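You operate a simulated robot arm through the tools that you are given. There is no shell and no other tool. Be economical: measure what you need, move in short steps, check, and stop when the job is done.

You run a simulated two-armed robot. Do the job below in one go: nothing can be reset, and whatever is moved stays where it is left.

## Task
Couple the feed hose from tap 2 to the drum and fill it to 30 L.
Fine: blue end on the tap, white end on the drum; shut the tap, then park the blue end in the holder; nothing spilt.
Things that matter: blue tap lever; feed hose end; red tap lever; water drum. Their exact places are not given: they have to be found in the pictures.

Only the result counts: the job must be done as asked and must still hold three seconds after the hand-in. Knocking over, shifting, dropping, spilling or breaking anything else fails it.

## Robot
Two 7-joint arms with fingered hands on one trunk, on a base that drives. Base frame: it is fixed to the floor where the robot stands at the start and does not move with it; the origin is under the middle of the robot, x ahead of it, y to its left, z up; the surface under the hand at the start is at about z = 500. Units: mm, rad, N and s.
The left shoulder is at the start at [106, 187, 1054], the right one opposite. With the tool pointing down near the work surface each hand reaches from about 100 to 740 mm from the robot's upright axis, wherever it stands, measured 20 degrees to its own side. Places, roughly: blue tap lever [700, -300, 900]; red tap lever [800, -500, 900]; water drum [600, 200, 500]. Payload 3.6 kg a hand.
The TCP of each hand is the grasp point between the finger pads, 26 mm short of the fingertips. In the tool frame z runs along the fingers and y along their closing line. Largest opening 88 mm; the body of the gripper starts 30 mm behind the TCP. The gripper is a hand of 3 fingers: y runs from the thumb to the fingers, the wrist lies at [-17, -98, -164] in the tool frame.
Orientation is that of the tool frame in the base frame, as a unit quaternion [w, x, y, z]. With the fingers straight down and the wrist toward the robot, the tool's x, y and z point along [0, 1, 0], [1, 0, 0] and [0, 0, -1] of the base frame.

## Interface
- The arms move only by the tool step_arm. It takes "left_increments", "right_increments" or both (then of equal length, played together; a hand with none holds still); each is a list of rows, each a list of 6 numbers: the shift along the tool's x, y, z in units of 30 mm (1.0 is 30 mm), then the turn, a rotation vector about the tool's x, y, z in units of 6 degrees (1.0 is 6 degrees). In form: [[dx, dy, dz, ax, ay, az], ...]. A call has 1 to 10 rows; each row shifts and turns the commanded pose from where the row before left it, along the tool's axes as they then stand. A call with a number of a shift or a turn outside -1 to 1 is refused whole. Rows are played at 5 a second. More than 50 mm and 0.15 rad between two rows, and nothing of the call is played. A pose out of reach is approached as far as the arm can. The call stops where the force on the tool passes 90 N (or 10 N more than at its start, if that is more) or the arm is blocked; 0.2 s more then pass. In this call time passes only in rows, and 0.2 s behind the last. It gives the time, the measured TCP pose, the force on the tool (base axes), the opening and the grip force at its end, in the units of the frame above (readings bear some noise), with the torque about the TCP (base axes, N m) and any sound that the robot's microphone picked up.
- Cameras (640 x 400 px; columns grow to the right, rows downward): "scene" is now at [270.9, -4.6, 983.6]; the picture's right is [-0.01, -1.00, 0.00], its down [0.01, 0.00, -1.00] and it looks along [1.00, -0.01, 0.01] (base axes); focal length 214 px, centre (320, 200). "left" rides on the left gripper at [-56, -80, -102] in its tool frame; the picture's right is [-0.73, -0.32, 0.60], its down [0.62, -0.66, 0.41] and it looks along [0.27, 0.68, 0.69] (tool axes); focal length 247 px, centre (320, 200). "right" rides on the right gripper at [56, -80, -102] in its tool frame; the picture's right is [-0.73, 0.32, -0.60], its down [-0.62, -0.67, 0.41] and it looks along [-0.27, 0.67, 0.69] (tool axes); focal length 247 px, centre (320, 200).
- camera(camera): a new picture of that camera. The clock stands still meanwhile.
- lift_body(by): slides the trunk up (or, below 0, down) by that many mm; the arms and the scene camera ride with it, the base frame stays. It gives what a move gives, with no picture.
- drive_base(legs): drives the robot by 1 to 6 legs, each [ahead, left, turn to the left] in mm, mm and rad, along the robot's own axes; the way and the turn of a leg run together, so that a leg with both is an arc; at most 1500 mm and 3.142 rad a leg. The arms and the cameras ride along, it lands a little off, and it stops where it bumps. It gives what a move gives.
- set_fingers(fingers, thumb_bend, thumb_turn, hand): sets how far each is bent, from 0 (flat) to 100 (curled in); at 30 the hand is open as for a grip, at 70 the pads meet at the TCP. One left out holds its place. A second passes; each finger stops where it meets its share of the squeeze, and holds until it gets a number again. It is the only way to open and close the hand. It gives what a move gives, with no picture; readings hold the bend of each and the force on the fingers (four entries, about 0 where the hand has none), thumb and palm. thumb_turn goes from beside the hand (0) to across from the fingers (100), as for a grip.
- aim_head(pan, tilt): turns the head with the scene camera to pan (to the left, within 1.047 rad either way) and tilt (down, from -0.506 to 1.204), counted from straight ahead of the robot. It gives what a move gives.
- measure_at(camera, pixels): for up to 12 pixels [column, row] of the newest picture of that camera ("zoom" is the newest enlarged one), the place [x, y, z] in the base frame of the surface seen there, good to about 2 mm, but the place of the scene camera against the robot may be out by one fixed shift of up to 12 mm in any direction. The clock stands still meanwhile.
- zoom(camera, box): a new picture of the part [left, top, right, bottom] of that camera's present view, enlarged. The clock stands still meanwhile.
- sign_off(): hands the job in; it is judged then, once.

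Keep the steps short. Do not move on a guess: measure, check each grasp and each placing, and mend mistakes. In all there are 80 turns and 62 pictures (those below and enlarged ones count). Leave the grippers open and the arms clear of the work at the hand-in unless told otherwise, and finish with a single line.

The tools are called after "Request:" as a command line: name --argument value ..., lists and objects as JSON in quotes. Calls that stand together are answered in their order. step_arm: Moves the arms, as the interface text tells. Its arguments: {"type":"object","properties":{"left_increments":{"type":"array","items":{"type":"array","items":{"type":"number"}}},"right_increments":{"type":"array","items":{"type":"array","items":{"type":"number"}}}},"required":[]} The other tools are called the same way: lift_body (by) slides the trunk up or down; set_fingers (fingers, thumb_bend, thumb_turn, hand) moves the fingers one by one; drive_base (legs) drives the base; aim_head (pan, tilt) turns the head that bears the scene camera; camera (camera) takes a picture; measure_at (camera, pixels) gives the place of the surface under pixels of a picture; zoom (camera, box) takes an enlarged picture of a part of a camera's view; sign_off () hands the job in.

At the start:

```text
clock: 0.0
left_ee_pos: [488.1, 122.0, 1260.4]
left_tcp_rot: [-0.001, 0.708, 0.707, 0.0]
left_force: [0.4, -0.6, 0.1]
left_wrist_torque: [-0.01, 0.0, 0.03]
left_width: 87.7
left_gripper_force: 0.0
left_shape: jaw
left_bend: [30.0, 30.0, 98.0]
left_finger forces: [0.0, 0.1, 0.1, 0.0, 0.0, 0.0]
right_ee_pos: [422.0, -279.4, 1306.3]
right_tcp_rot: [0.0, 0.707, 0.707, 0.0]
right_force: [0.2, 0.6, -0.4]
right_wrist_torque: [-0.02, 0.02, 0.0]
right_width: 87.6
right_gripper_force: 0.1
right_shape: jaw
right_bend: [30.0, 30.0, 98.0]
right_finger forces: [0.0, 0.0, 0.0, 0.1, 0.0, 0.0]
trunk travel left (down, up): [-200.0, 557.0]
robot x, y, heading: [-0.6, -0.6, -0.007]
head pan, tilt: [-0.005, -0.009]
```

scene: 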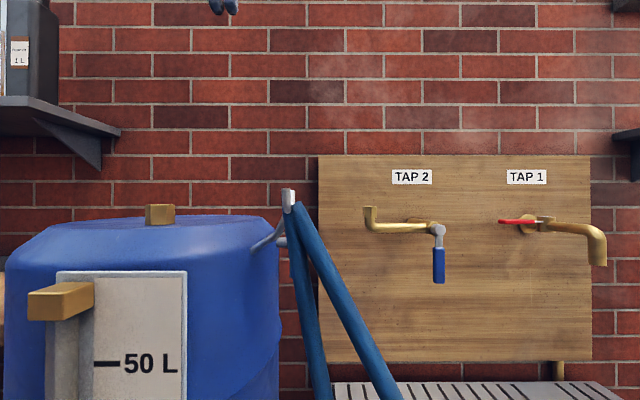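
right: 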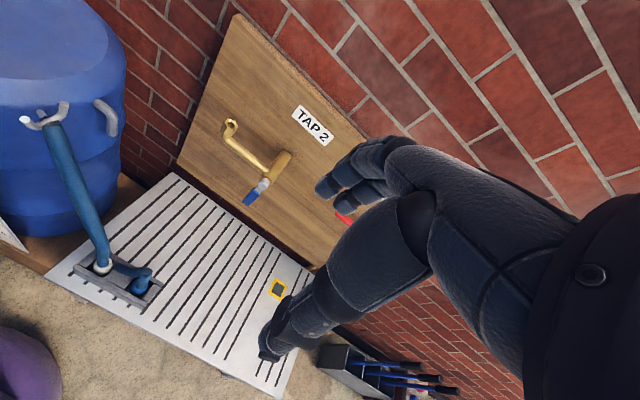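
left: 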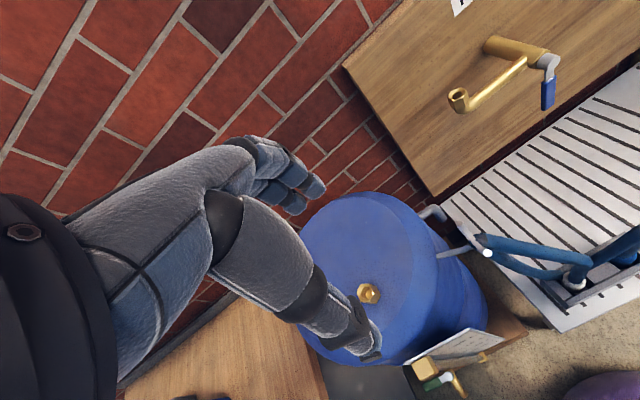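

The drum is on the left and tap 2, with the blue lever, is centre-right. The hose hangs on a hook at the drum. I'll tilt the head down to see the hose, holder and drum.

Request:
aim_head --pan 0 --tilt 0.6

Request:
camera --camera "scene"

Request:
zoom --camera "right" --box '[0, 80, 320, 320]'

Request:
zoom --camera "left" --box '[300, 180, 640, 400]'

```text
clock: 1.0
left_ee_pos: [488.2, 121.4, 1260.5]
left_tcp_rot: [-0.001, 0.707, 0.707, 0.0]
left_force: [0.1, 0.7, 0.3]
left_wrist_torque: [-0.02, -0.01, 0.0]
left_width: 88.0
left_gripper_force: 0.1
left_shape: jaw
left_bend: [30.0, 30.0, 98.0]
left_finger forces: [0.1, 0.0, 0.0, 0.0, 0.1, 0.0]
right_ee_pos: [421.7, -278.5, 1306.2]
right_tcp_rot: [0.0, 0.707, 0.707, 0.0]
right_force: [0.8, 0.2, 0.3]
right_wrist_torque: [0.0, 0.0, -0.01]
right_width: 87.7
right_gripper_force: 0.0
right_shape: jaw
right_bend: [30.0, 30.0, 98.0]
right_finger forces: [0.0, 0.0, 0.0, 0.0, 0.0, 0.1]
trunk travel left (down, up): [-200.0, 557.0]
robot x, y, heading: [0.9, 1.1, -0.0]
head pan, tilt: [0.0, 0.6]
```

```text
58 pictures are left
```

scene: 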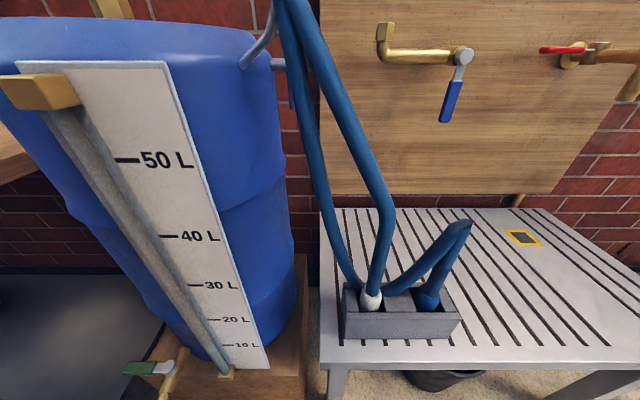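

```text
1.67 times, centred on (160, 200) of right
```

zoom: 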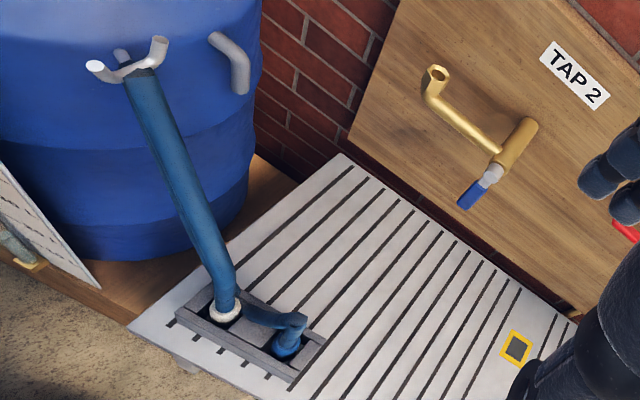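

```text
1.82 times, centred on (470, 290) of left
```

zoom: 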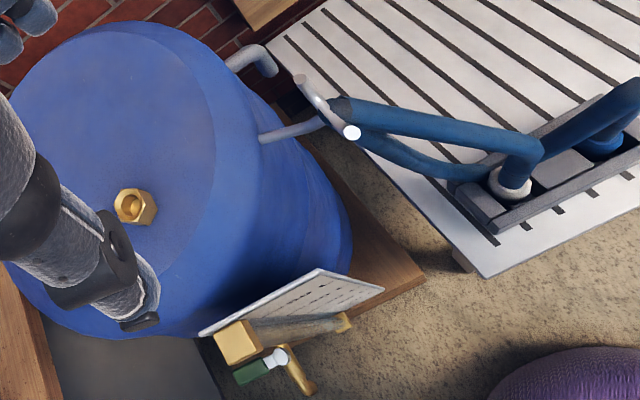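

I'll measure the key points from the fixed scene camera and both wrist cameras, which also lets me check for the scene shift.

Request:
measure_at --camera "scene" --pixels '[[371, 300], [427, 300], [455, 225], [384, 30], [383, 58], [450, 100], [462, 57], [345, 310], [460, 335], [345, 285], [284, 10], [380, 215]]'

Request:
measure_at --camera "left" --pixels '[[366, 292], [372, 295], [362, 286], [458, 95], [450, 97], [467, 91], [576, 283], [487, 253], [547, 95], [543, 62], [340, 250], [424, 365]]'

Request:
measure_at --camera "right" --pixels '[[104, 266], [143, 278], [232, 122], [229, 130], [252, 195], [265, 184], [80, 264], [150, 300], [278, 288], [25, 120], [68, 104], [90, 200]]'

Request:
zoom --camera "scene" --box '[320, 200, 480, 350]'

Request:
zoom --camera "scene" --box '[110, 250, 270, 400]'

```text
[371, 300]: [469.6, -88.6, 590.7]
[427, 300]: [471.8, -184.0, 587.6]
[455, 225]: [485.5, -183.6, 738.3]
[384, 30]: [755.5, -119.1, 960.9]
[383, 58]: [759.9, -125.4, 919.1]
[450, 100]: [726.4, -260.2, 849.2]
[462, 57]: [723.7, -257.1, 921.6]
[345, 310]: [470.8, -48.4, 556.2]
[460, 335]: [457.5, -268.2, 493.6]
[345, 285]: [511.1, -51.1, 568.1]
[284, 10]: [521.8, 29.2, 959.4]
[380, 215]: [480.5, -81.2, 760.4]
```

```text
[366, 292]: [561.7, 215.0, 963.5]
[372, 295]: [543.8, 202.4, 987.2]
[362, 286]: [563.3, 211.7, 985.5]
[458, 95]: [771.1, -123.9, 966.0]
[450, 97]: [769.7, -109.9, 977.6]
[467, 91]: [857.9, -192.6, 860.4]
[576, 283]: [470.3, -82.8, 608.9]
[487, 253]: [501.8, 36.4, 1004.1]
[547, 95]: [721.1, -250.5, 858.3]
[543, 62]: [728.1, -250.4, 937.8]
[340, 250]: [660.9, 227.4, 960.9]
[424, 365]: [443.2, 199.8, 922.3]
```

```text
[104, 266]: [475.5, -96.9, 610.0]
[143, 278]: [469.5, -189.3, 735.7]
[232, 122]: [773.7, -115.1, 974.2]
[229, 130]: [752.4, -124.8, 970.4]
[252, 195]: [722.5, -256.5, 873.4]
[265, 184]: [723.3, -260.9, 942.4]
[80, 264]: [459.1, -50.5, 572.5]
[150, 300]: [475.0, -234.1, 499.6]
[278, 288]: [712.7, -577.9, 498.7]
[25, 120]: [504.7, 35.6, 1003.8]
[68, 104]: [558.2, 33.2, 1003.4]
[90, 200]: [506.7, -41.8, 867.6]
```

```text
2.67 times, centred on (400, 275) of scene
```

zoom: 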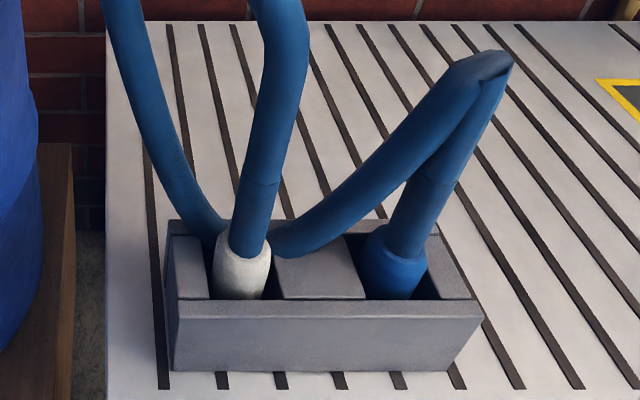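

```text
2.67 times, centred on (190, 325) of scene
```

zoom: 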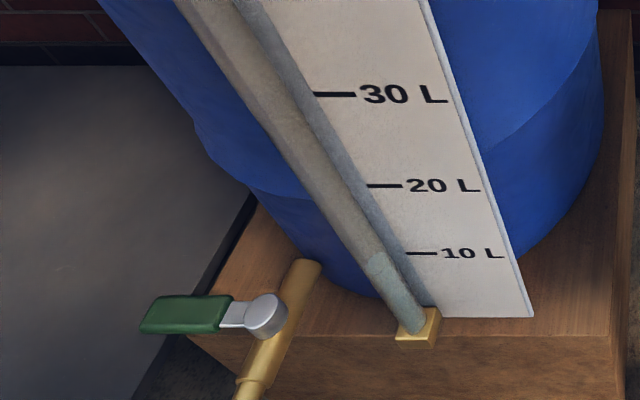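

The drum reads about 8 L in the sight tube, and the green drain lever lies across its pipe, so it is shut. Next I'll measure the hose ends in detail and look closely at the tap 2 spout and lever.

Request:
zoom --camera "scene" --box '[340, 10, 500, 140]'

Request:
zoom --camera "scene" --box '[320, 200, 480, 350]'

Request:
measure_at --camera "zoom" --pixels '[[241, 255], [242, 285], [242, 310], [255, 215], [256, 175], [275, 100], [392, 290], [395, 255], [420, 200], [435, 165], [200, 200], [300, 235]]'

Request:
measure_at --camera "zoom" --pixels '[[215, 270], [268, 270], [234, 215], [274, 215], [362, 265], [424, 265], [310, 280], [320, 345], [190, 260], [460, 290], [390, 150], [165, 120]]'

```text
3.08 times, centred on (420, 75) of scene
```

zoom: 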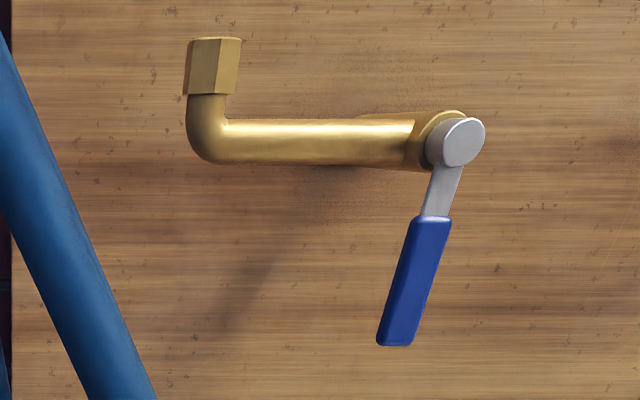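

```text
2.67 times, centred on (400, 275) of scene
```

zoom: 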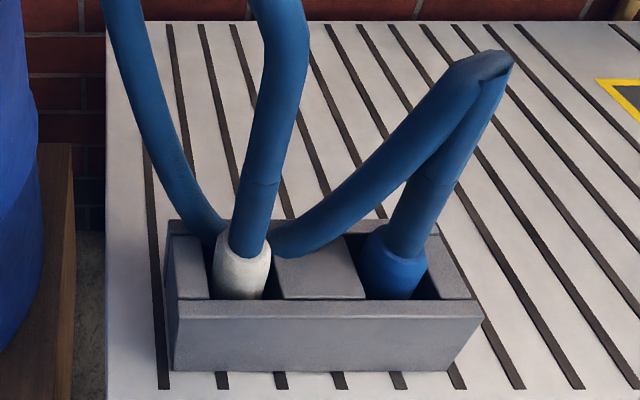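

```text
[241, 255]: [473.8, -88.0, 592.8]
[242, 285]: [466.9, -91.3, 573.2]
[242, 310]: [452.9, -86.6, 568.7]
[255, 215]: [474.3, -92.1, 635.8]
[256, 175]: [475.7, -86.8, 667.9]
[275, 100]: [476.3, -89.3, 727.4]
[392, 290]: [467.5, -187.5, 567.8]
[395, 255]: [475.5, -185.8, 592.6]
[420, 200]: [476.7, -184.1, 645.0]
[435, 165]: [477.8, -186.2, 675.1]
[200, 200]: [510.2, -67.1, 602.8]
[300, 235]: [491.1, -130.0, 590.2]
```

```text
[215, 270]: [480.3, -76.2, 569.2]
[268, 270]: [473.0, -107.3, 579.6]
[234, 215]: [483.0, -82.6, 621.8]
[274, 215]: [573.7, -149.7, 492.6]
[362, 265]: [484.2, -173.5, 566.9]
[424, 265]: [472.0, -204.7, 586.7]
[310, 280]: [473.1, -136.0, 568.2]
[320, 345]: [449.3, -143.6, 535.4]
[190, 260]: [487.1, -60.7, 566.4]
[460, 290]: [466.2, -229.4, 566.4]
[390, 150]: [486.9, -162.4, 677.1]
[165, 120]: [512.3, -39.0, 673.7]
```

The white end's axis is near (487, -91), the blue end's near (489, -187). Both have a stub at z 605–660, and the holder top is at z 568. I'll back the base off 100 mm, turn the right hand so its fingers point forward with the index side up, and move the left hand aside.

Request:
drive_base --legs '[[-100, 0, 0]]'

Request:
step_arm --right_increments '[[0, 0, 0, -0.697, 0.995, 0.697], [0, 0, 0, -0.697, 0.995, 0.697], [0, 0, 0, -0.697, 0.995, 0.697], [0, 0, 0, -0.697, 0.995, 0.697], [0, 0, 0, -0.697, 0.995, 0.697], [0, 0, 0, -0.697, 0.995, 0.697], [0, 0, 0, -0.697, 0.995, 0.697], [0, 0, 0, -0.697, 0.995, 0.697], [0, 0, 0, -0.697, 0.995, 0.697], [0, 0, 0, -0.697, 0.995, 0.697]]' --left_increments '[[0.8, 0, 0, 0, 0, 0], [0.8, 0, 0, 0, 0, 0], [0.8, 0, 0, 0, 0, 0], [0.8, 0, 0, 0, 0, 0], [0.8, 0, 0, 0, 0, 0], [0.8, 0, 0, 0, 0, 0], [0.8, 0, 0, 0, 0, 0], [0, 0, 0, 0, 0, 0], [0, 0, 0, 0, 0, 0], [0, 0, 0, 0, 0, 0]]'

Request:
step_arm --right_increments '[[0, 0, 0, -0.697, 0.995, 0.697], [0, 0, 0, -0.697, 0.995, 0.697], [0, 0, 0, -0.697, 0.995, 0.697]]'

```text
clock: 2.2
left_ee_pos: [388.0, 122.4, 1261.2]
left_tcp_rot: [0.0, 0.706, 0.708, 0.0]
left_force: [0.1, 0.7, 0.5]
left_wrist_torque: [0.0, -0.03, -0.02]
left_width: 87.6
left_gripper_force: 0.0
left_shape: jaw
left_bend: [30.0, 30.0, 98.0]
left_finger forces: [0.0, 0.1, 0.1, 0.0, 0.0, 0.1]
right_ee_pos: [320.0, -278.0, 1306.5]
right_tcp_rot: [0.001, 0.706, 0.708, 0.001]
right_force: [0.3, -0.6, 0.3]
right_wrist_torque: [-0.01, -0.07, 0.03]
right_width: 87.6
right_gripper_force: 0.0
right_shape: jaw
right_bend: [30.0, 30.0, 98.0]
right_finger forces: [0.1, 0.1, 0.0, 0.0, 0.1, 0.0]
trunk travel left (down, up): [-200.0, 557.0]
robot x, y, heading: [-102.5, -0.2, -0.001]
head pan, tilt: [0.0, 0.6]
```

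```text
clock: 4.4
left_ee_pos: [387.7, 291.3, 1260.5]
left_tcp_rot: [-0.001, 0.707, 0.707, -0.001]
left_force: [0.5, 0.0, -1.1]
left_wrist_torque: [-0.01, 0.0, -0.03]
left_width: 88.0
left_gripper_force: 0.1
left_shape: jaw
left_bend: [30.0, 30.0, 98.0]
left_finger forces: [0.0, 0.1, 0.0, 0.0, 0.1, 0.0]
right_ee_pos: [322.3, -278.2, 1305.7]
right_tcp_rot: [-0.102, 0.76, 0.29, 0.572]
right_force: [0.6, -0.3, -0.1]
right_wrist_torque: [-0.03, 0.0, 0.01]
right_width: 87.5
right_gripper_force: 0.0
right_shape: jaw
right_bend: [30.0, 30.0, 98.0]
right_finger forces: [0.1, 0.1, 0.0, 0.0, 0.0, 0.0]
trunk travel left (down, up): [-200.0, 557.0]
robot x, y, heading: [-99.4, 4.0, -0.001]
head pan, tilt: [0.0, 0.6]
```

```text
clock: 5.2
left_ee_pos: [387.4, 290.9, 1260.2]
left_tcp_rot: [0.0, 0.706, 0.708, 0.0]
left_force: [0.0, 0.4, -0.2]
left_wrist_torque: [-0.03, 0.02, -0.01]
left_width: 87.6
left_gripper_force: 0.0
left_shape: jaw
left_bend: [30.0, 30.0, 98.0]
left_finger forces: [0.0, 0.0, 0.0, 0.0, 0.1, 0.0]
right_ee_pos: [321.2, -276.6, 1306.7]
right_tcp_rot: [-0.124, 0.696, 0.123, 0.697]
right_force: [-0.3, 0.2, 0.0]
right_wrist_torque: [-0.03, 0.01, 0.01]
right_width: 87.8
right_gripper_force: 0.1
right_shape: jaw
right_bend: [30.0, 30.0, 98.0]
right_finger forces: [0.0, 0.1, 0.0, 0.1, 0.0, 0.0]
trunk travel left (down, up): [-200.0, 557.0]
robot x, y, heading: [-101.7, 1.3, 0.002]
head pan, tilt: [0.0, 0.6]
```

Orientation is as planned: tool x up, z forward and 20° left. Now lowering toward the pre-grasp in steps.

Request:
step_arm --right_increments '[[-1, 0, 0, 0, 0, 0], [-1, 0, 0, 0, 0, 0], [-1, 0, 0, 0, 0, 0], [-1, 0, 0, 0, 0, 0], [-1, 0, 0, 0, 0, 0], [-1, 0, 0, 0, 0, 0], [-1, 0, 0, 0, 0, 0], [-1, 0, 0, 0, 0, 0], [-1, 0, 0, 0, 0, 0], [-1, 0, 0, 0, 0, 0]]'

Request:
step_arm --right_increments '[[-1, 0, 0, 0, 0, 0], [-1, 0, 0, 0, 0, 0], [-1, 0, 0, 0, 0, 0], [-1, 0, 0, 0, 0, 0], [-1, 0, 0, 0, 0, 0], [-1, 0, 0, 0, 0, 0], [-1, 0, 0, 0, 0, 0], [-1, -0.5, 0, 0, 0, 0], [-1, -0.5, 0, 0, 0, 0], [-1, -0.5, 0, 0, 0, 0]]'

Request:
set_fingers --hand "right" --fingers 43

Request:
camera --camera "right"

Request:
camera --camera "scene"

```text
clock: 7.4
left_ee_pos: [387.4, 289.8, 1259.8]
left_tcp_rot: [-0.001, 0.706, 0.708, -0.001]
left_force: [0.2, 0.0, -1.0]
left_wrist_torque: [0.01, 0.0, -0.01]
left_width: 87.9
left_gripper_force: 0.1
left_shape: jaw
left_bend: [30.0, 30.0, 98.0]
left_finger forces: [0.1, 0.0, 0.0, 0.0, 0.0, 0.1]
right_ee_pos: [435.1, -264.1, 1095.8]
right_tcp_rot: [-0.123, 0.697, 0.123, 0.696]
right_force: [-0.6, 0.0, 0.2]
right_wrist_torque: [0.04, -0.02, 0.03]
right_width: 87.6
right_gripper_force: 0.1
right_shape: jaw
right_bend: [30.0, 30.0, 98.0]
right_finger forces: [0.0, 0.1, 0.0, 0.0, 0.0, 0.0]
right hand out of reach, approached as far as the arm can: row 2, 3, 4, 5, 6, 7, 8, 9, 10
trunk travel left (down, up): [-200.0, 557.0]
robot x, y, heading: [-103.2, 1.2, 0.0]
head pan, tilt: [0.0, 0.6]
```

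```text
clock: 9.3
left_ee_pos: [387.5, 291.1, 1260.3]
left_tcp_rot: [0.0, 0.707, 0.707, 0.0]
left_force: [0.0, 0.4, -0.4]
left_wrist_torque: [-0.02, -0.04, 0.02]
left_width: 87.5
left_gripper_force: 0.1
left_shape: jaw
left_bend: [30.0, 30.0, 98.0]
left_finger forces: [0.1, 0.0, 0.0, 0.0, 0.0, 0.0]
right_ee_pos: [432.9, -270.5, 857.0]
right_tcp_rot: [-0.057, 0.692, 0.22, 0.685]
right_force: [0.1, 0.8, 0.1]
right_wrist_torque: [-0.01, -0.02, 0.03]
right_width: 87.8
right_gripper_force: 0.0
right_shape: jaw
right_bend: [30.0, 30.0, 98.0]
right_finger forces: [0.1, 0.0, 0.1, 0.0, 0.1, 0.1]
trunk travel left (down, up): [-200.0, 557.0]
robot x, y, heading: [-101.6, 2.0, 0.003]
head pan, tilt: [0.0, 0.6]
stopped in row 9 (right hand): the arm was blocked; the commanded pose is now the measured one
```

```text
clock: 10.3
left_ee_pos: [388.1, 289.9, 1262.0]
left_tcp_rot: [-0.001, 0.707, 0.708, -0.001]
left_force: [0.2, 0.3, -1.3]
left_wrist_torque: [0.01, -0.01, 0.02]
left_width: 87.8
left_gripper_force: 0.0
left_shape: jaw
left_bend: [30.0, 30.0, 98.0]
left_finger forces: [0.0, 0.0, 0.0, 0.0, 0.0, 0.1]
right_ee_pos: [431.1, -271.9, 857.8]
right_tcp_rot: [-0.058, 0.692, 0.22, 0.685]
right_force: [-0.1, -0.4, 0.6]
right_wrist_torque: [-0.04, 0.01, 0.03]
right_width: 74.8
right_gripper_force: 0.0
right_shape: fingers
right_bend: [43.0, 30.0, 98.0]
right_finger forces: [0.1, 0.0, 0.0, 0.0, 0.0, 0.1]
trunk travel left (down, up): [-200.0, 557.0]
robot x, y, heading: [-101.2, 2.2, -0.001]
head pan, tilt: [0.0, 0.6]
```

```text
51 pictures are left
```

right: 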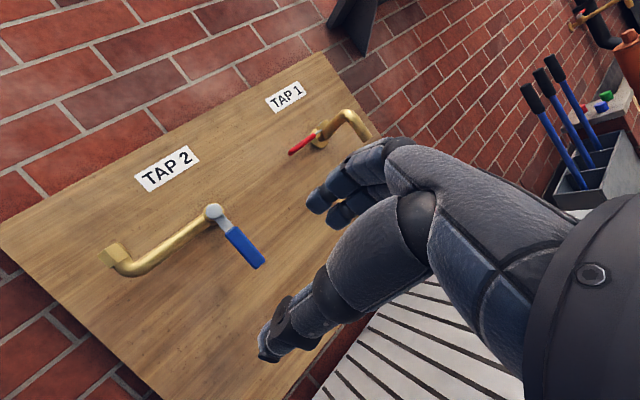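

```text
50 pictures are left
```

scene: 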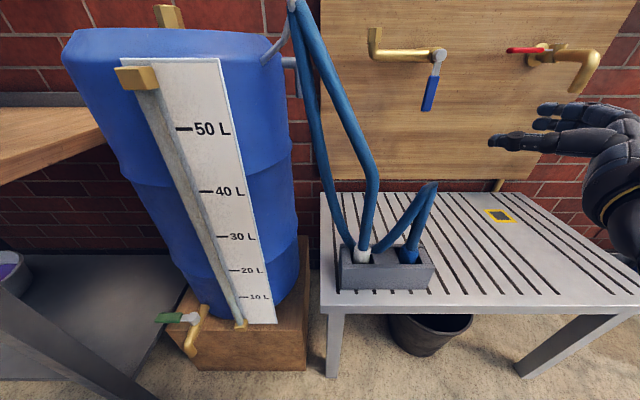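

The arm couldn't reach that close to the body and stopped. I'll back the base further and lower the trunk so the work sits in a comfortable range, then straighten the hand.

Request:
drive_base --legs '[[-120, 0, 0]]'

Request:
lift_body --by -150

Request:
step_arm --right_increments '[[0, 0, 0, 0, 0.18, 0.71], [0, 0, 0, 0, 0.18, 0.71], [0, 0, 0, 0, 0.18, 0.71]]'

```text
clock: 11.5
left_ee_pos: [266.2, 290.6, 1260.9]
left_tcp_rot: [0.0, 0.707, 0.708, -0.001]
left_force: [-1.0, -1.0, -0.7]
left_wrist_torque: [0.03, 0.0, 0.0]
left_width: 87.5
left_gripper_force: 0.1
left_shape: jaw
left_bend: [30.0, 30.0, 98.0]
left_finger forces: [0.0, 0.0, 0.0, 0.0, 0.0, 0.0]
right_ee_pos: [310.1, -271.8, 858.0]
right_tcp_rot: [-0.058, 0.692, 0.219, 0.686]
right_force: [0.1, -0.2, -0.1]
right_wrist_torque: [0.01, 0.04, 0.03]
right_width: 74.8
right_gripper_force: 0.1
right_shape: fingers
right_bend: [43.0, 30.0, 98.0]
right_finger forces: [0.0, 0.0, 0.0, 0.0, 0.1, 0.0]
trunk travel left (down, up): [-200.0, 557.0]
robot x, y, heading: [-220.2, -2.1, 0.008]
head pan, tilt: [0.0, 0.6]
```

```text
clock: 12.8
left_ee_pos: [273.4, 291.1, 1137.6]
left_tcp_rot: [-0.004, 0.707, 0.708, -0.004]
left_force: [-0.4, 0.7, 1.1]
left_wrist_torque: [-0.03, -0.01, -0.02]
left_width: 87.7
left_gripper_force: 0.1
left_shape: jaw
left_bend: [30.0, 30.0, 98.0]
left_finger forces: [0.0, 0.0, 0.0, 0.0, 0.1, 0.1]
right_ee_pos: [314.7, -278.5, 739.5]
right_tcp_rot: [-0.028, 0.691, 0.284, 0.664]
right_force: [0.2, 0.5, 0.5]
right_wrist_torque: [-0.01, 0.0, 0.01]
right_width: 74.3
right_gripper_force: 0.1
right_shape: fingers
right_bend: [43.0, 30.0, 98.0]
right_finger forces: [0.0, 0.0, 0.0, 0.0, 0.1, 0.1]
trunk travel left (down, up): [-81.0, 676.0]
robot x, y, heading: [-220.6, -0.1, 0.001]
head pan, tilt: [0.0, 0.6]
stopped: the arm was blocked; the commanded pose is now the measured one
```

```text
clock: 13.6
left_ee_pos: [272.8, 290.2, 1137.9]
left_tcp_rot: [-0.005, 0.707, 0.708, -0.004]
left_force: [-0.3, -0.5, 0.1]
left_wrist_torque: [0.02, 0.0, 0.02]
left_width: 87.7
left_gripper_force: 0.1
left_shape: jaw
left_bend: [30.0, 30.0, 98.0]
left_finger forces: [0.0, 0.0, 0.1, 0.0, 0.1, 0.0]
right_ee_pos: [313.6, -284.3, 738.3]
right_tcp_rot: [-0.087, 0.702, 0.255, 0.659]
right_force: [-0.4, 0.5, 0.4]
right_wrist_torque: [-0.01, -0.03, 0.01]
right_width: 74.5
right_gripper_force: 0.1
right_shape: fingers
right_bend: [43.0, 30.0, 98.0]
right_finger forces: [0.1, 0.0, 0.0, 0.0, 0.1, 0.0]
trunk travel left (down, up): [-81.0, 676.0]
robot x, y, heading: [-218.6, -0.4, 0.004]
head pan, tilt: [0.0, 0.6]
```

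The trunk stopped after 119 mm because an arm was blocked. I'll look at the right arm with the head.

Request:
aim_head --pan -0.6 --tilt 1.0

Request:
camera --camera "scene"

```text
clock: 14.6
left_ee_pos: [272.8, 290.4, 1137.7]
left_tcp_rot: [-0.005, 0.707, 0.708, -0.004]
left_force: [0.9, 0.9, 0.7]
left_wrist_torque: [-0.01, 0.01, 0.03]
left_width: 87.8
left_gripper_force: 0.1
left_shape: jaw
left_bend: [30.0, 30.0, 98.0]
left_finger forces: [0.0, 0.1, 0.1, 0.1, 0.0, 0.0]
right_ee_pos: [316.0, -284.7, 740.3]
right_tcp_rot: [-0.085, 0.701, 0.255, 0.661]
right_force: [0.1, 0.3, 0.5]
right_wrist_torque: [-0.01, 0.01, 0.01]
right_width: 74.6
right_gripper_force: 0.0
right_shape: fingers
right_bend: [43.0, 30.0, 98.0]
right_finger forces: [0.0, 0.1, 0.0, 0.1, 0.0, 0.1]
trunk travel left (down, up): [-81.0, 676.0]
robot x, y, heading: [-220.0, 1.5, 0.003]
head pan, tilt: [-0.6, 1.0]
```

```text
49 pictures are left
```

scene: 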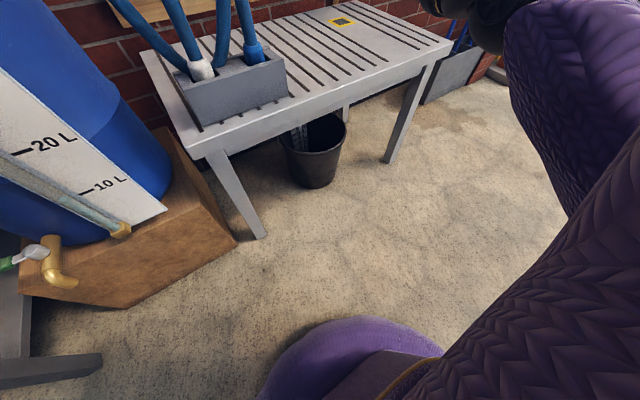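

The right arm is cramped with this orientation. It will be easier to take the blue end first, from the free right side with the fingers pointing forward-left (60°). I'll move forward clear of the body, turn the hand, and check.

Request:
step_arm --right_increments '[[0, 0.47, 0.88, 0, 0, 0], [0, 0.47, 0.88, 0, 0, 0], [0, 0.47, 0.88, 0, 0, 0], [0, 0, 0, 0.883, 0.273, 0.292], [0, 0, 0, 0.883, 0.273, 0.292], [0, 0, 0, 0.883, 0.273, 0.292], [0, 0, 0, 0.883, 0.273, 0.292], [0, 0, 0, 0.883, 0.273, 0.292], [0, 0, 0, 0.883, 0.273, 0.292]]'

Request:
camera --camera "right"

```text
clock: 16.6
left_ee_pos: [273.7, 290.4, 1137.8]
left_tcp_rot: [-0.005, 0.706, 0.708, -0.004]
left_force: [0.5, 0.1, -0.5]
left_wrist_torque: [0.03, -0.04, -0.04]
left_width: 87.6
left_gripper_force: 0.1
left_shape: jaw
left_bend: [30.0, 30.0, 98.0]
left_finger forces: [0.0, 0.0, 0.0, 0.0, 0.0, 0.0]
right_ee_pos: [404.8, -283.8, 740.3]
right_tcp_rot: [-0.374, 0.597, 0.305, 0.641]
right_force: [1.1, 0.3, -0.3]
right_wrist_torque: [0.07, -0.02, 0.0]
right_width: 74.0
right_gripper_force: 0.0
right_shape: fingers
right_bend: [43.0, 30.0, 98.0]
right_finger forces: [0.1, 0.0, 0.0, 0.0, 0.1, 0.1]
trunk travel left (down, up): [-81.0, 676.0]
robot x, y, heading: [-221.3, -1.5, 0.005]
head pan, tilt: [-0.6, 1.0]
```

```text
48 pictures are left
```

right: 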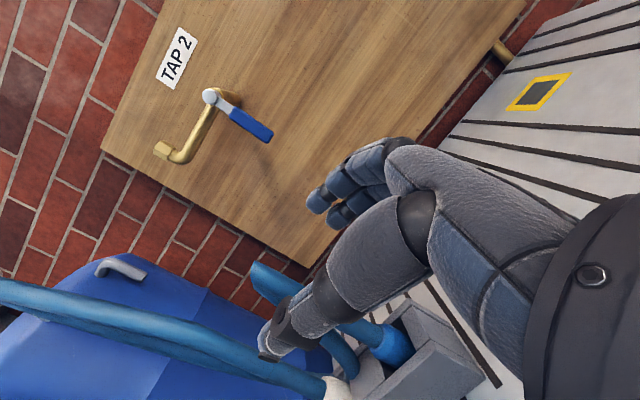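

The hand is turned; the blue end is at about (390, 345) in this picture and the white end at (335, 388). I'll measure with the wrist camera to locate the blue end's axis.

Request:
measure_at --camera "right" --pixels '[[395, 343], [392, 358], [360, 332], [352, 325], [340, 388], [330, 350], [268, 275], [430, 345], [440, 380], [163, 152], [250, 120], [209, 97]]'

Request:
step_arm --right_increments '[[0, 0, 0, 0, -0.48, -0.27], [0, 0, 0, 0, -0.48, -0.27], [-1, 0, 0, 0, 0, 0], [-1, 0, 0, 0, 0, 0]]'

Request:
camera --camera "right"

```text
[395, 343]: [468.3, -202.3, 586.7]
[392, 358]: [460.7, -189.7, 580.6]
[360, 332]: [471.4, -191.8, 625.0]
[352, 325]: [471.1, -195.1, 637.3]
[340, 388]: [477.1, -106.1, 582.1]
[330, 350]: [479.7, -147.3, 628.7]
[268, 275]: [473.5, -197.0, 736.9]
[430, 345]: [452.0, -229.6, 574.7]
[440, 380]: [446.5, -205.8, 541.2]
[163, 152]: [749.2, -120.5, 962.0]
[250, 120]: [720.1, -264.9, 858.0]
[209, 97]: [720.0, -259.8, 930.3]
```

```text
clock: 17.6
left_ee_pos: [273.1, 291.1, 1138.7]
left_tcp_rot: [-0.004, 0.707, 0.707, -0.004]
left_force: [0.0, 0.0, 0.0]
left_wrist_torque: [-0.01, 0.0, -0.01]
left_width: 87.6
left_gripper_force: 0.0
left_shape: jaw
left_bend: [30.0, 30.0, 98.0]
left_finger forces: [0.1, 0.0, 0.0, 0.0, 0.1, 0.0]
right_ee_pos: [401.4, -283.3, 679.7]
right_tcp_rot: [-0.341, 0.62, 0.34, 0.619]
right_force: [-0.6, -0.7, 0.4]
right_wrist_torque: [0.0, -0.02, 0.03]
right_width: 74.3
right_gripper_force: 0.0
right_shape: fingers
right_bend: [43.0, 30.0, 98.0]
right_finger forces: [0.1, 0.0, 0.1, 0.0, 0.0, 0.0]
trunk travel left (down, up): [-81.0, 676.0]
robot x, y, heading: [-219.0, 4.0, -0.001]
head pan, tilt: [-0.6, 1.0]
```

```text
47 pictures are left
```

right: 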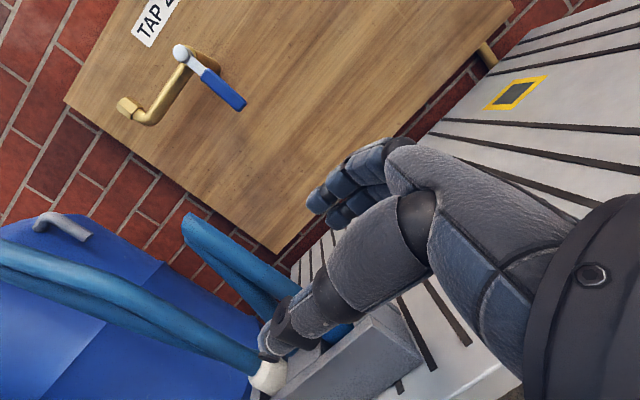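

By the wrist camera the blue axis is near (480, -186). I'll go down to z 640, align, and approach most of the way, then check.

Request:
step_arm --right_increments '[[-0.66, 0.49, 0, 0, 0, 0], [-0.67, 0, 0, 0, 0, 0], [0, 0, 0.8, 0, 0, 0], [0, 0, 0.8, 0, 0, 0], [0, 0, 0.8, 0, 0, 0]]'

Request:
camera --camera "right"

Request:
aim_head --pan -0.3 --tilt 0.5

Request:
zoom --camera "scene" --box '[160, 100, 480, 300]'

```text
clock: 18.8
left_ee_pos: [272.1, 290.3, 1138.0]
left_tcp_rot: [-0.005, 0.707, 0.708, -0.004]
left_force: [0.7, 0.0, -0.4]
left_wrist_torque: [0.01, -0.02, 0.02]
left_width: 87.9
left_gripper_force: 0.0
left_shape: jaw
left_bend: [30.0, 30.0, 98.0]
left_finger forces: [0.0, 0.0, 0.0, 0.0, 0.0, 0.1]
right_ee_pos: [455.3, -229.3, 640.4]
right_tcp_rot: [-0.34, 0.62, 0.341, 0.62]
right_force: [-0.4, -0.1, 0.3]
right_wrist_torque: [0.05, 0.03, 0.01]
right_width: 74.6
right_gripper_force: 0.1
right_shape: fingers
right_bend: [43.0, 30.0, 98.0]
right_finger forces: [0.1, 0.1, 0.0, 0.0, 0.0, 0.0]
trunk travel left (down, up): [-81.0, 676.0]
robot x, y, heading: [-220.0, -0.1, 0.003]
head pan, tilt: [-0.6, 1.0]
```

```text
46 pictures are left
```

right: 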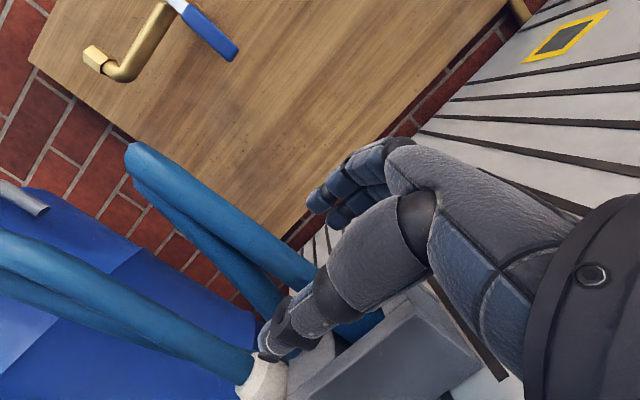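

```text
clock: 19.7
left_ee_pos: [273.1, 289.9, 1137.9]
left_tcp_rot: [-0.004, 0.706, 0.708, -0.003]
left_force: [0.9, 0.5, -0.2]
left_wrist_torque: [-0.01, 0.02, 0.03]
left_width: 87.9
left_gripper_force: 0.1
left_shape: jaw
left_bend: [30.0, 30.0, 98.0]
left_finger forces: [0.0, 0.0, 0.0, 0.0, 0.0, 0.0]
right_ee_pos: [455.4, -230.5, 640.0]
right_tcp_rot: [-0.341, 0.621, 0.34, 0.619]
right_force: [-0.2, -0.1, 0.8]
right_wrist_torque: [0.01, 0.0, 0.01]
right_width: 74.2
right_gripper_force: 0.1
right_shape: fingers
right_bend: [43.0, 30.0, 98.0]
right_finger forces: [0.0, 0.0, 0.0, 0.1, 0.1, 0.1]
trunk travel left (down, up): [-81.0, 676.0]
robot x, y, heading: [-220.5, 1.1, -0.001]
head pan, tilt: [-0.3, 0.499]
```

```text
2.00 times, centred on (320, 200) of scene
```

zoom: 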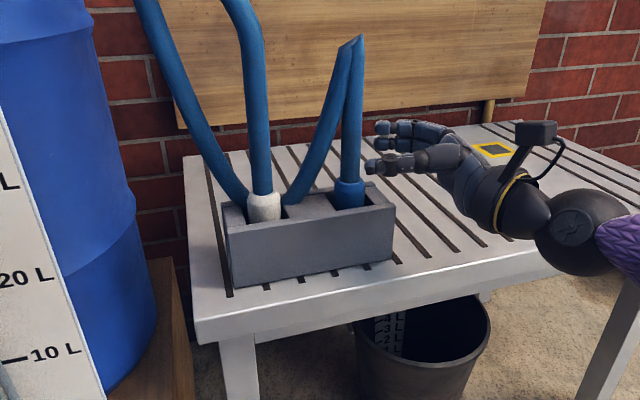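

Clear view: the hand is level with the blue stub, with the thumb on the near side. I'll advance 50 mm and close.

Request:
step_arm --right_increments '[[0, 0, 0.85, 0, 0, 0], [0, 0, 0.85, 0, 0, 0]]'

Request:
zoom --camera "scene" --box '[160, 100, 480, 300]'

Request:
camera --camera "right"

```text
clock: 20.3
left_ee_pos: [272.8, 289.5, 1137.0]
left_tcp_rot: [-0.005, 0.707, 0.707, -0.005]
left_force: [0.2, -0.5, -0.7]
left_wrist_torque: [0.02, -0.03, 0.0]
left_width: 87.6
left_gripper_force: 0.1
left_shape: jaw
left_bend: [30.0, 30.0, 98.0]
left_finger forces: [0.1, 0.0, 0.0, 0.0, 0.1, 0.0]
right_ee_pos: [483.5, -184.3, 640.4]
right_tcp_rot: [-0.339, 0.619, 0.342, 0.62]
right_force: [-0.1, 0.0, 0.6]
right_wrist_torque: [0.02, 0.02, 0.02]
right_width: 74.5
right_gripper_force: 0.1
right_shape: fingers
right_bend: [43.0, 30.0, 98.0]
right_finger forces: [0.1, 0.1, 0.0, 0.0, 0.0, 0.0]
trunk travel left (down, up): [-81.0, 676.0]
robot x, y, heading: [-219.8, -3.0, -0.001]
head pan, tilt: [-0.3, 0.499]
```

```text
2.00 times, centred on (320, 200) of scene
```

zoom: 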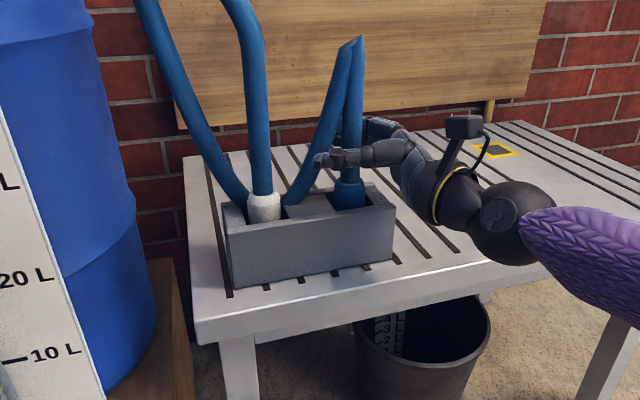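

```text
43 pictures are left
```

right: 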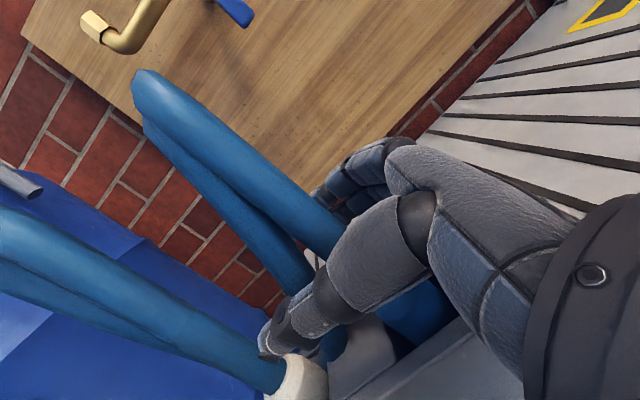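

The stub sits between the thumb and fingers. Closing the hand.

Request:
set_fingers --hand "right" --fingers 75 --thumb_bend 75

Request:
zoom --camera "scene" --box '[240, 110, 400, 210]'

```text
clock: 21.3
left_ee_pos: [272.6, 290.1, 1137.7]
left_tcp_rot: [-0.005, 0.706, 0.708, -0.004]
left_force: [0.7, -0.5, -0.2]
left_wrist_torque: [-0.01, 0.01, 0.01]
left_width: 87.5
left_gripper_force: 0.2
left_shape: jaw
left_bend: [30.0, 30.0, 98.0]
left_finger forces: [0.1, 0.0, 0.0, 0.0, 0.1, 0.0]
right_ee_pos: [484.4, -185.9, 640.3]
right_tcp_rot: [-0.341, 0.62, 0.341, 0.619]
right_force: [0.0, -0.8, 0.9]
right_wrist_torque: [0.03, -0.04, -0.01]
right_width: 0.0
right_gripper_force: 1.4
right_shape: fingers
right_bend: [75.0, 71.0, 98.0]
right_finger forces: [0.6, 0.8, 0.1, 0.0, 1.6, 0.0]
trunk travel left (down, up): [-81.0, 676.0]
robot x, y, heading: [-218.2, -1.4, 0.002]
head pan, tilt: [-0.3, 0.499]
```

```text
4.00 times, centred on (320, 160) of scene
```

zoom: 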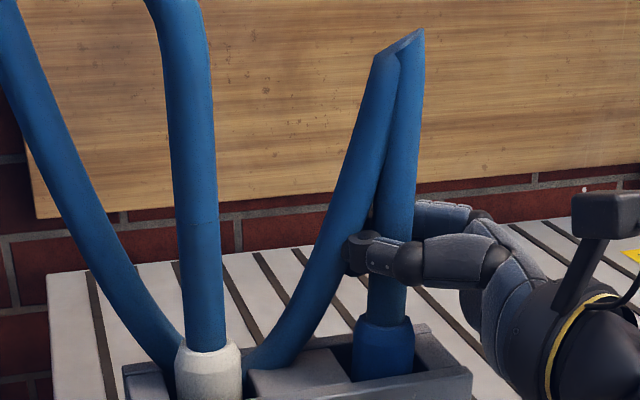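

The hand closed to zero width, so the hose itself has no substance for the gripper; only the collar (z 568–605) can be held. I'll open, back out and up, turn the hand straight down, and take the collar from above.

Request:
set_fingers --hand "right" --fingers 40 --thumb_bend 40

Request:
step_arm --right_increments '[[0, 0, -1, 0, 0, 0], [0, 0, -1, 0, 0, 0], [1, 0, 0, 0, 0, 0], [1, 0, 0, 0, 0, 0], [1, 0, 0, 0, 0, 0], [0, 0, 0, 0, -1, 0], [0, 0, 0, 0, -1, 0], [0, 0, 0, 0, -1, 0], [0, 0, 0, 0, -1, 0], [0, 0, 0, 0, -1, 0]]'

Request:
step_arm --right_increments '[[0, 0, 0, 0, -1, 0], [0, 0, 0, 0, -1, 0], [0, 0, 0, 0, -1, 0], [0, 0, 0, 0, -1, 0], [0, 0, 0, 0, -1, 0], [0, 0, 0, 0, -1, 0], [0, 0, 0, 0, -1, 0], [0, 0, 0, 0, -1, 0], [0, 0, 0, 0, -1, 0], [0, 0, 0, 0, -1, 0]]'

Request:
camera --camera "right"

```text
clock: 22.3
left_ee_pos: [273.0, 290.7, 1137.8]
left_tcp_rot: [-0.003, 0.706, 0.708, -0.003]
left_force: [-0.9, -0.1, -0.1]
left_wrist_torque: [0.0, -0.01, 0.02]
left_width: 87.7
left_gripper_force: 0.1
left_shape: jaw
left_bend: [30.0, 30.0, 98.0]
left_finger forces: [0.1, 0.1, 0.0, 0.0, 0.0, 0.0]
right_ee_pos: [483.8, -185.7, 640.2]
right_tcp_rot: [-0.341, 0.619, 0.34, 0.62]
right_force: [0.2, -0.4, 0.2]
right_wrist_torque: [0.0, -0.05, 0.0]
right_width: 66.2
right_gripper_force: 0.0
right_shape: fingers
right_bend: [40.0, 40.0, 98.0]
right_finger forces: [0.0, 0.0, 0.0, 0.0, 0.0, 0.0]
trunk travel left (down, up): [-81.0, 676.0]
robot x, y, heading: [-221.0, -1.8, 0.003]
head pan, tilt: [-0.3, 0.499]
```

```text
clock: 24.5
left_ee_pos: [272.8, 289.5, 1138.1]
left_tcp_rot: [-0.004, 0.707, 0.707, -0.005]
left_force: [-0.1, 0.8, -0.4]
left_wrist_torque: [-0.01, -0.01, -0.02]
left_width: 87.8
left_gripper_force: 0.0
left_shape: jaw
left_bend: [30.0, 30.0, 98.0]
left_finger forces: [0.1, 0.0, 0.1, 0.0, 0.1, 0.1]
right_ee_pos: [450.7, -238.6, 729.1]
right_tcp_rot: [-0.239, 0.76, 0.417, 0.438]
right_force: [-0.1, -0.3, -0.3]
right_wrist_torque: [0.01, 0.01, 0.03]
right_width: 66.4
right_gripper_force: 0.1
right_shape: fingers
right_bend: [40.0, 40.0, 98.0]
right_finger forces: [0.1, 0.0, 0.0, 0.1, 0.0, 0.0]
trunk travel left (down, up): [-81.0, 676.0]
robot x, y, heading: [-219.3, -2.4, -0.001]
head pan, tilt: [-0.3, 0.499]
```

```text
clock: 26.7
left_ee_pos: [272.9, 290.3, 1137.6]
left_tcp_rot: [-0.004, 0.706, 0.708, -0.005]
left_force: [-0.8, -1.1, -0.1]
left_wrist_torque: [-0.01, -0.02, -0.03]
left_width: 88.1
left_gripper_force: 0.0
left_shape: jaw
left_bend: [30.0, 30.0, 98.0]
left_finger forces: [0.1, 0.0, 0.0, 0.1, 0.1, 0.1]
right_ee_pos: [450.5, -237.5, 729.4]
right_tcp_rot: [0.0, 0.876, 0.482, -0.001]
right_force: [0.6, -0.4, 0.6]
right_wrist_torque: [-0.01, -0.01, 0.02]
right_width: 66.5
right_gripper_force: 0.0
right_shape: fingers
right_bend: [40.0, 40.0, 98.0]
right_finger forces: [0.1, 0.0, 0.1, 0.1, 0.0, 0.1]
trunk travel left (down, up): [-81.0, 676.0]
robot x, y, heading: [-219.1, 0.1, -0.0]
head pan, tilt: [-0.3, 0.499]
```

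```text
41 pictures are left
```

right: 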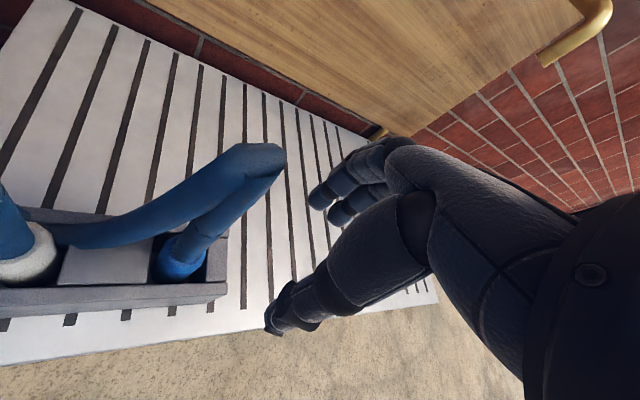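

Good overhead view. I'll measure the blue collar, white collar and holder top from the wrist camera.

Request:
measure_at --camera "right" --pixels '[[160, 262], [178, 262], [200, 268], [168, 245], [180, 275], [190, 255], [225, 265], [105, 262], [10, 270], [55, 255], [30, 240], [30, 280]]'

Request:
zoom --camera "right" --box '[0, 160, 240, 310]'

```text
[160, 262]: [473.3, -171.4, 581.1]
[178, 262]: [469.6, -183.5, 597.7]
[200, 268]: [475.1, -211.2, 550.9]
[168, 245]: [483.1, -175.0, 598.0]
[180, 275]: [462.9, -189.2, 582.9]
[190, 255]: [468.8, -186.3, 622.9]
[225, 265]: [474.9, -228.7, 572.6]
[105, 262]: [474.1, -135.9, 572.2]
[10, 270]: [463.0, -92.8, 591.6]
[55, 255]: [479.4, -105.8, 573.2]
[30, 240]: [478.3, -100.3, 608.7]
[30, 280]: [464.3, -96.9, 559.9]
```

```text
2.67 times, centred on (120, 235) of right
```

zoom: 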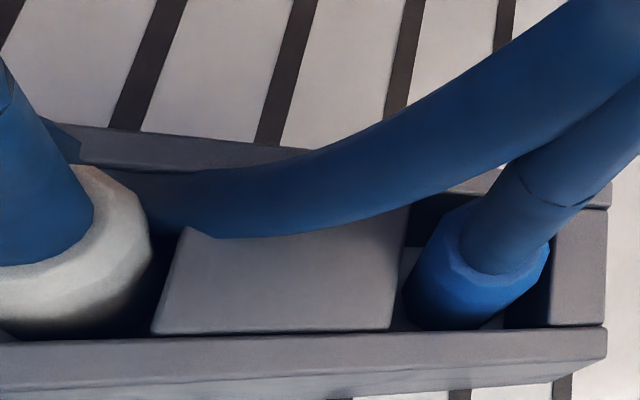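

I'll measure the blue and white collar rims finely in the enlarged picture.

Request:
measure_at --camera "zoom" --pixels '[[448, 235], [455, 262], [480, 282], [510, 284], [538, 262], [420, 290], [470, 320], [545, 272], [140, 230], [120, 270], [60, 300], [60, 265]]'

```text
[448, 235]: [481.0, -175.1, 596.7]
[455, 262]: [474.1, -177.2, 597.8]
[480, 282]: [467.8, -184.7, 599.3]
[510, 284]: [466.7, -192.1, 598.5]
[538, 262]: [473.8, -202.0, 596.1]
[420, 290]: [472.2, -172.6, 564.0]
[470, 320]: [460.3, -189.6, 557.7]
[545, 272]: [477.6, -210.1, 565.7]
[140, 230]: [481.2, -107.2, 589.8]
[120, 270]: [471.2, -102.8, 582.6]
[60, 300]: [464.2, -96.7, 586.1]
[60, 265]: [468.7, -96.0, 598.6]
```

The blue collar centre is (481.5, -189.5), with its top at z 599 and the holder top at 572. I'll move above it and descend to z ≈ 599, so the tips stay just above the holder.

Request:
step_arm --right_increments '[[0.95, 0, 0, 0, 0, 0], [0.95, 0, 0, 0, 0, 0], [0, 0, 0.87, 0, 0, 0], [0, 0, 0.87, 0, 0, 0], [0, 0, 0.87, 0, 0, 0], [0, 0, 0.87, 0, 0, 0], [0, 0, 0.87, 0, 0, 0]]'

Request:
set_fingers --hand "right" --fingers 75 --thumb_bend 75

Request:
camera --camera "right"

Request:
zoom --camera "scene" --box '[200, 110, 400, 235]'

```text
clock: 28.3
left_ee_pos: [269.1, 290.7, 1140.6]
left_tcp_rot: [-0.002, 0.707, 0.707, -0.004]
left_force: [-0.3, -0.6, 0.7]
left_wrist_torque: [0.01, 0.02, 0.0]
left_width: 87.6
left_gripper_force: 0.2
left_shape: jaw
left_bend: [30.0, 30.0, 98.0]
left_finger forces: [0.1, 0.0, 0.0, 0.1, 0.0, 0.1]
right_ee_pos: [484.0, -187.0, 612.6]
right_tcp_rot: [0.007, 0.876, 0.482, 0.011]
right_force: [2.2, 0.0, 35.8]
right_wrist_torque: [0.04, 0.05, 0.01]
right_width: 66.3
right_gripper_force: 15.8
right_shape: fingers
right_bend: [40.0, 40.0, 98.0]
right_finger forces: [0.1, 0.0, 0.1, 0.0, 0.9, 30.5]
trunk travel left (down, up): [-81.0, 676.0]
robot x, y, heading: [-219.1, 3.4, 0.006]
head pan, tilt: [-0.3, 0.499]
```

```text
clock: 29.3
left_ee_pos: [268.9, 291.0, 1139.3]
left_tcp_rot: [-0.002, 0.707, 0.707, -0.004]
left_force: [0.1, -0.4, -1.5]
left_wrist_torque: [-0.01, 0.04, -0.03]
left_width: 87.9
left_gripper_force: 0.1
left_shape: jaw
left_bend: [30.0, 30.0, 98.0]
left_finger forces: [0.1, 0.1, 0.1, 0.0, 0.0, 0.1]
right_ee_pos: [483.8, -187.5, 612.4]
right_tcp_rot: [0.006, 0.876, 0.482, 0.01]
right_force: [2.7, -1.5, 42.1]
right_wrist_torque: [-0.23, 0.13, 0.03]
right_width: 26.5
right_gripper_force: 42.1
right_shape: fingers
right_bend: [63.0, 57.0, 96.0]
right_finger forces: [0.8, 20.9, 0.1, 0.1, 22.1, 40.0]
trunk travel left (down, up): [-81.0, 676.0]
robot x, y, heading: [-224.8, -0.3, -0.004]
head pan, tilt: [-0.3, 0.499]
```

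```text
39 pictures are left
```

right: 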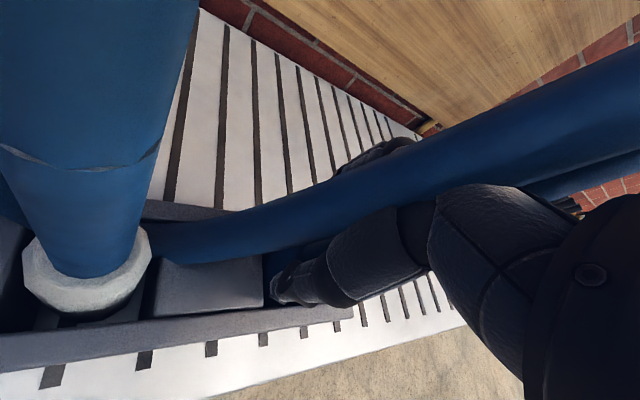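

```text
3.20 times, centred on (300, 172) of scene
```

zoom: 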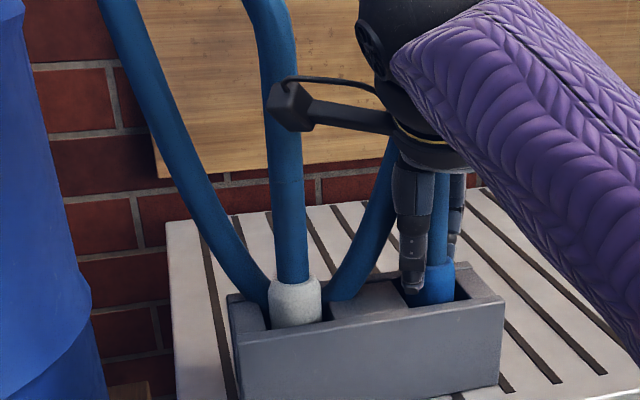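

The hand holds the collar (width 26.5, about 21 N each side), with the palm resting on the end's top. I'll lift and check that it comes along.

Request:
step_arm --right_increments '[[0, 0, -0.5, 0, 0, 0], [0, 0, -1, 0, 0, 0], [0, 0, -1, 0, 0, 0], [0, 0, -1, 0, 0, 0]]'

Request:
zoom --camera "scene" --box '[200, 70, 400, 235]'

```text
clock: 30.3
left_ee_pos: [274.2, 290.5, 1138.1]
left_tcp_rot: [-0.004, 0.707, 0.708, -0.003]
left_force: [0.7, 0.1, 0.0]
left_wrist_torque: [0.01, 0.03, 0.0]
left_width: 87.7
left_gripper_force: 0.0
left_shape: jaw
left_bend: [30.0, 30.0, 98.0]
left_finger forces: [0.1, 0.0, 0.0, 0.1, 0.1, 0.0]
right_ee_pos: [482.2, -192.2, 705.0]
right_tcp_rot: [-0.001, 0.877, 0.481, -0.001]
right_force: [-0.6, -0.1, -2.7]
right_wrist_torque: [0.0, -0.02, 0.03]
right_width: 25.5
right_gripper_force: 26.9
right_shape: fingers
right_bend: [63.0, 60.0, 95.0]
right_finger forces: [3.0, 15.1, 0.1, 0.0, 22.5, 12.2]
trunk travel left (down, up): [-81.0, 676.0]
robot x, y, heading: [-220.6, -1.8, 0.002]
head pan, tilt: [-0.3, 0.499]
```

```text
2.42 times, centred on (300, 152) of scene
```

zoom: 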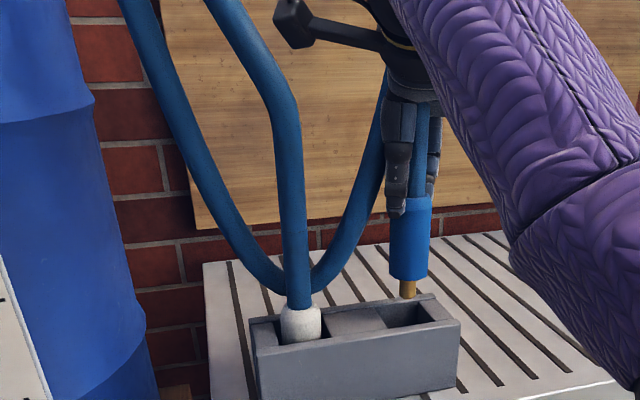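

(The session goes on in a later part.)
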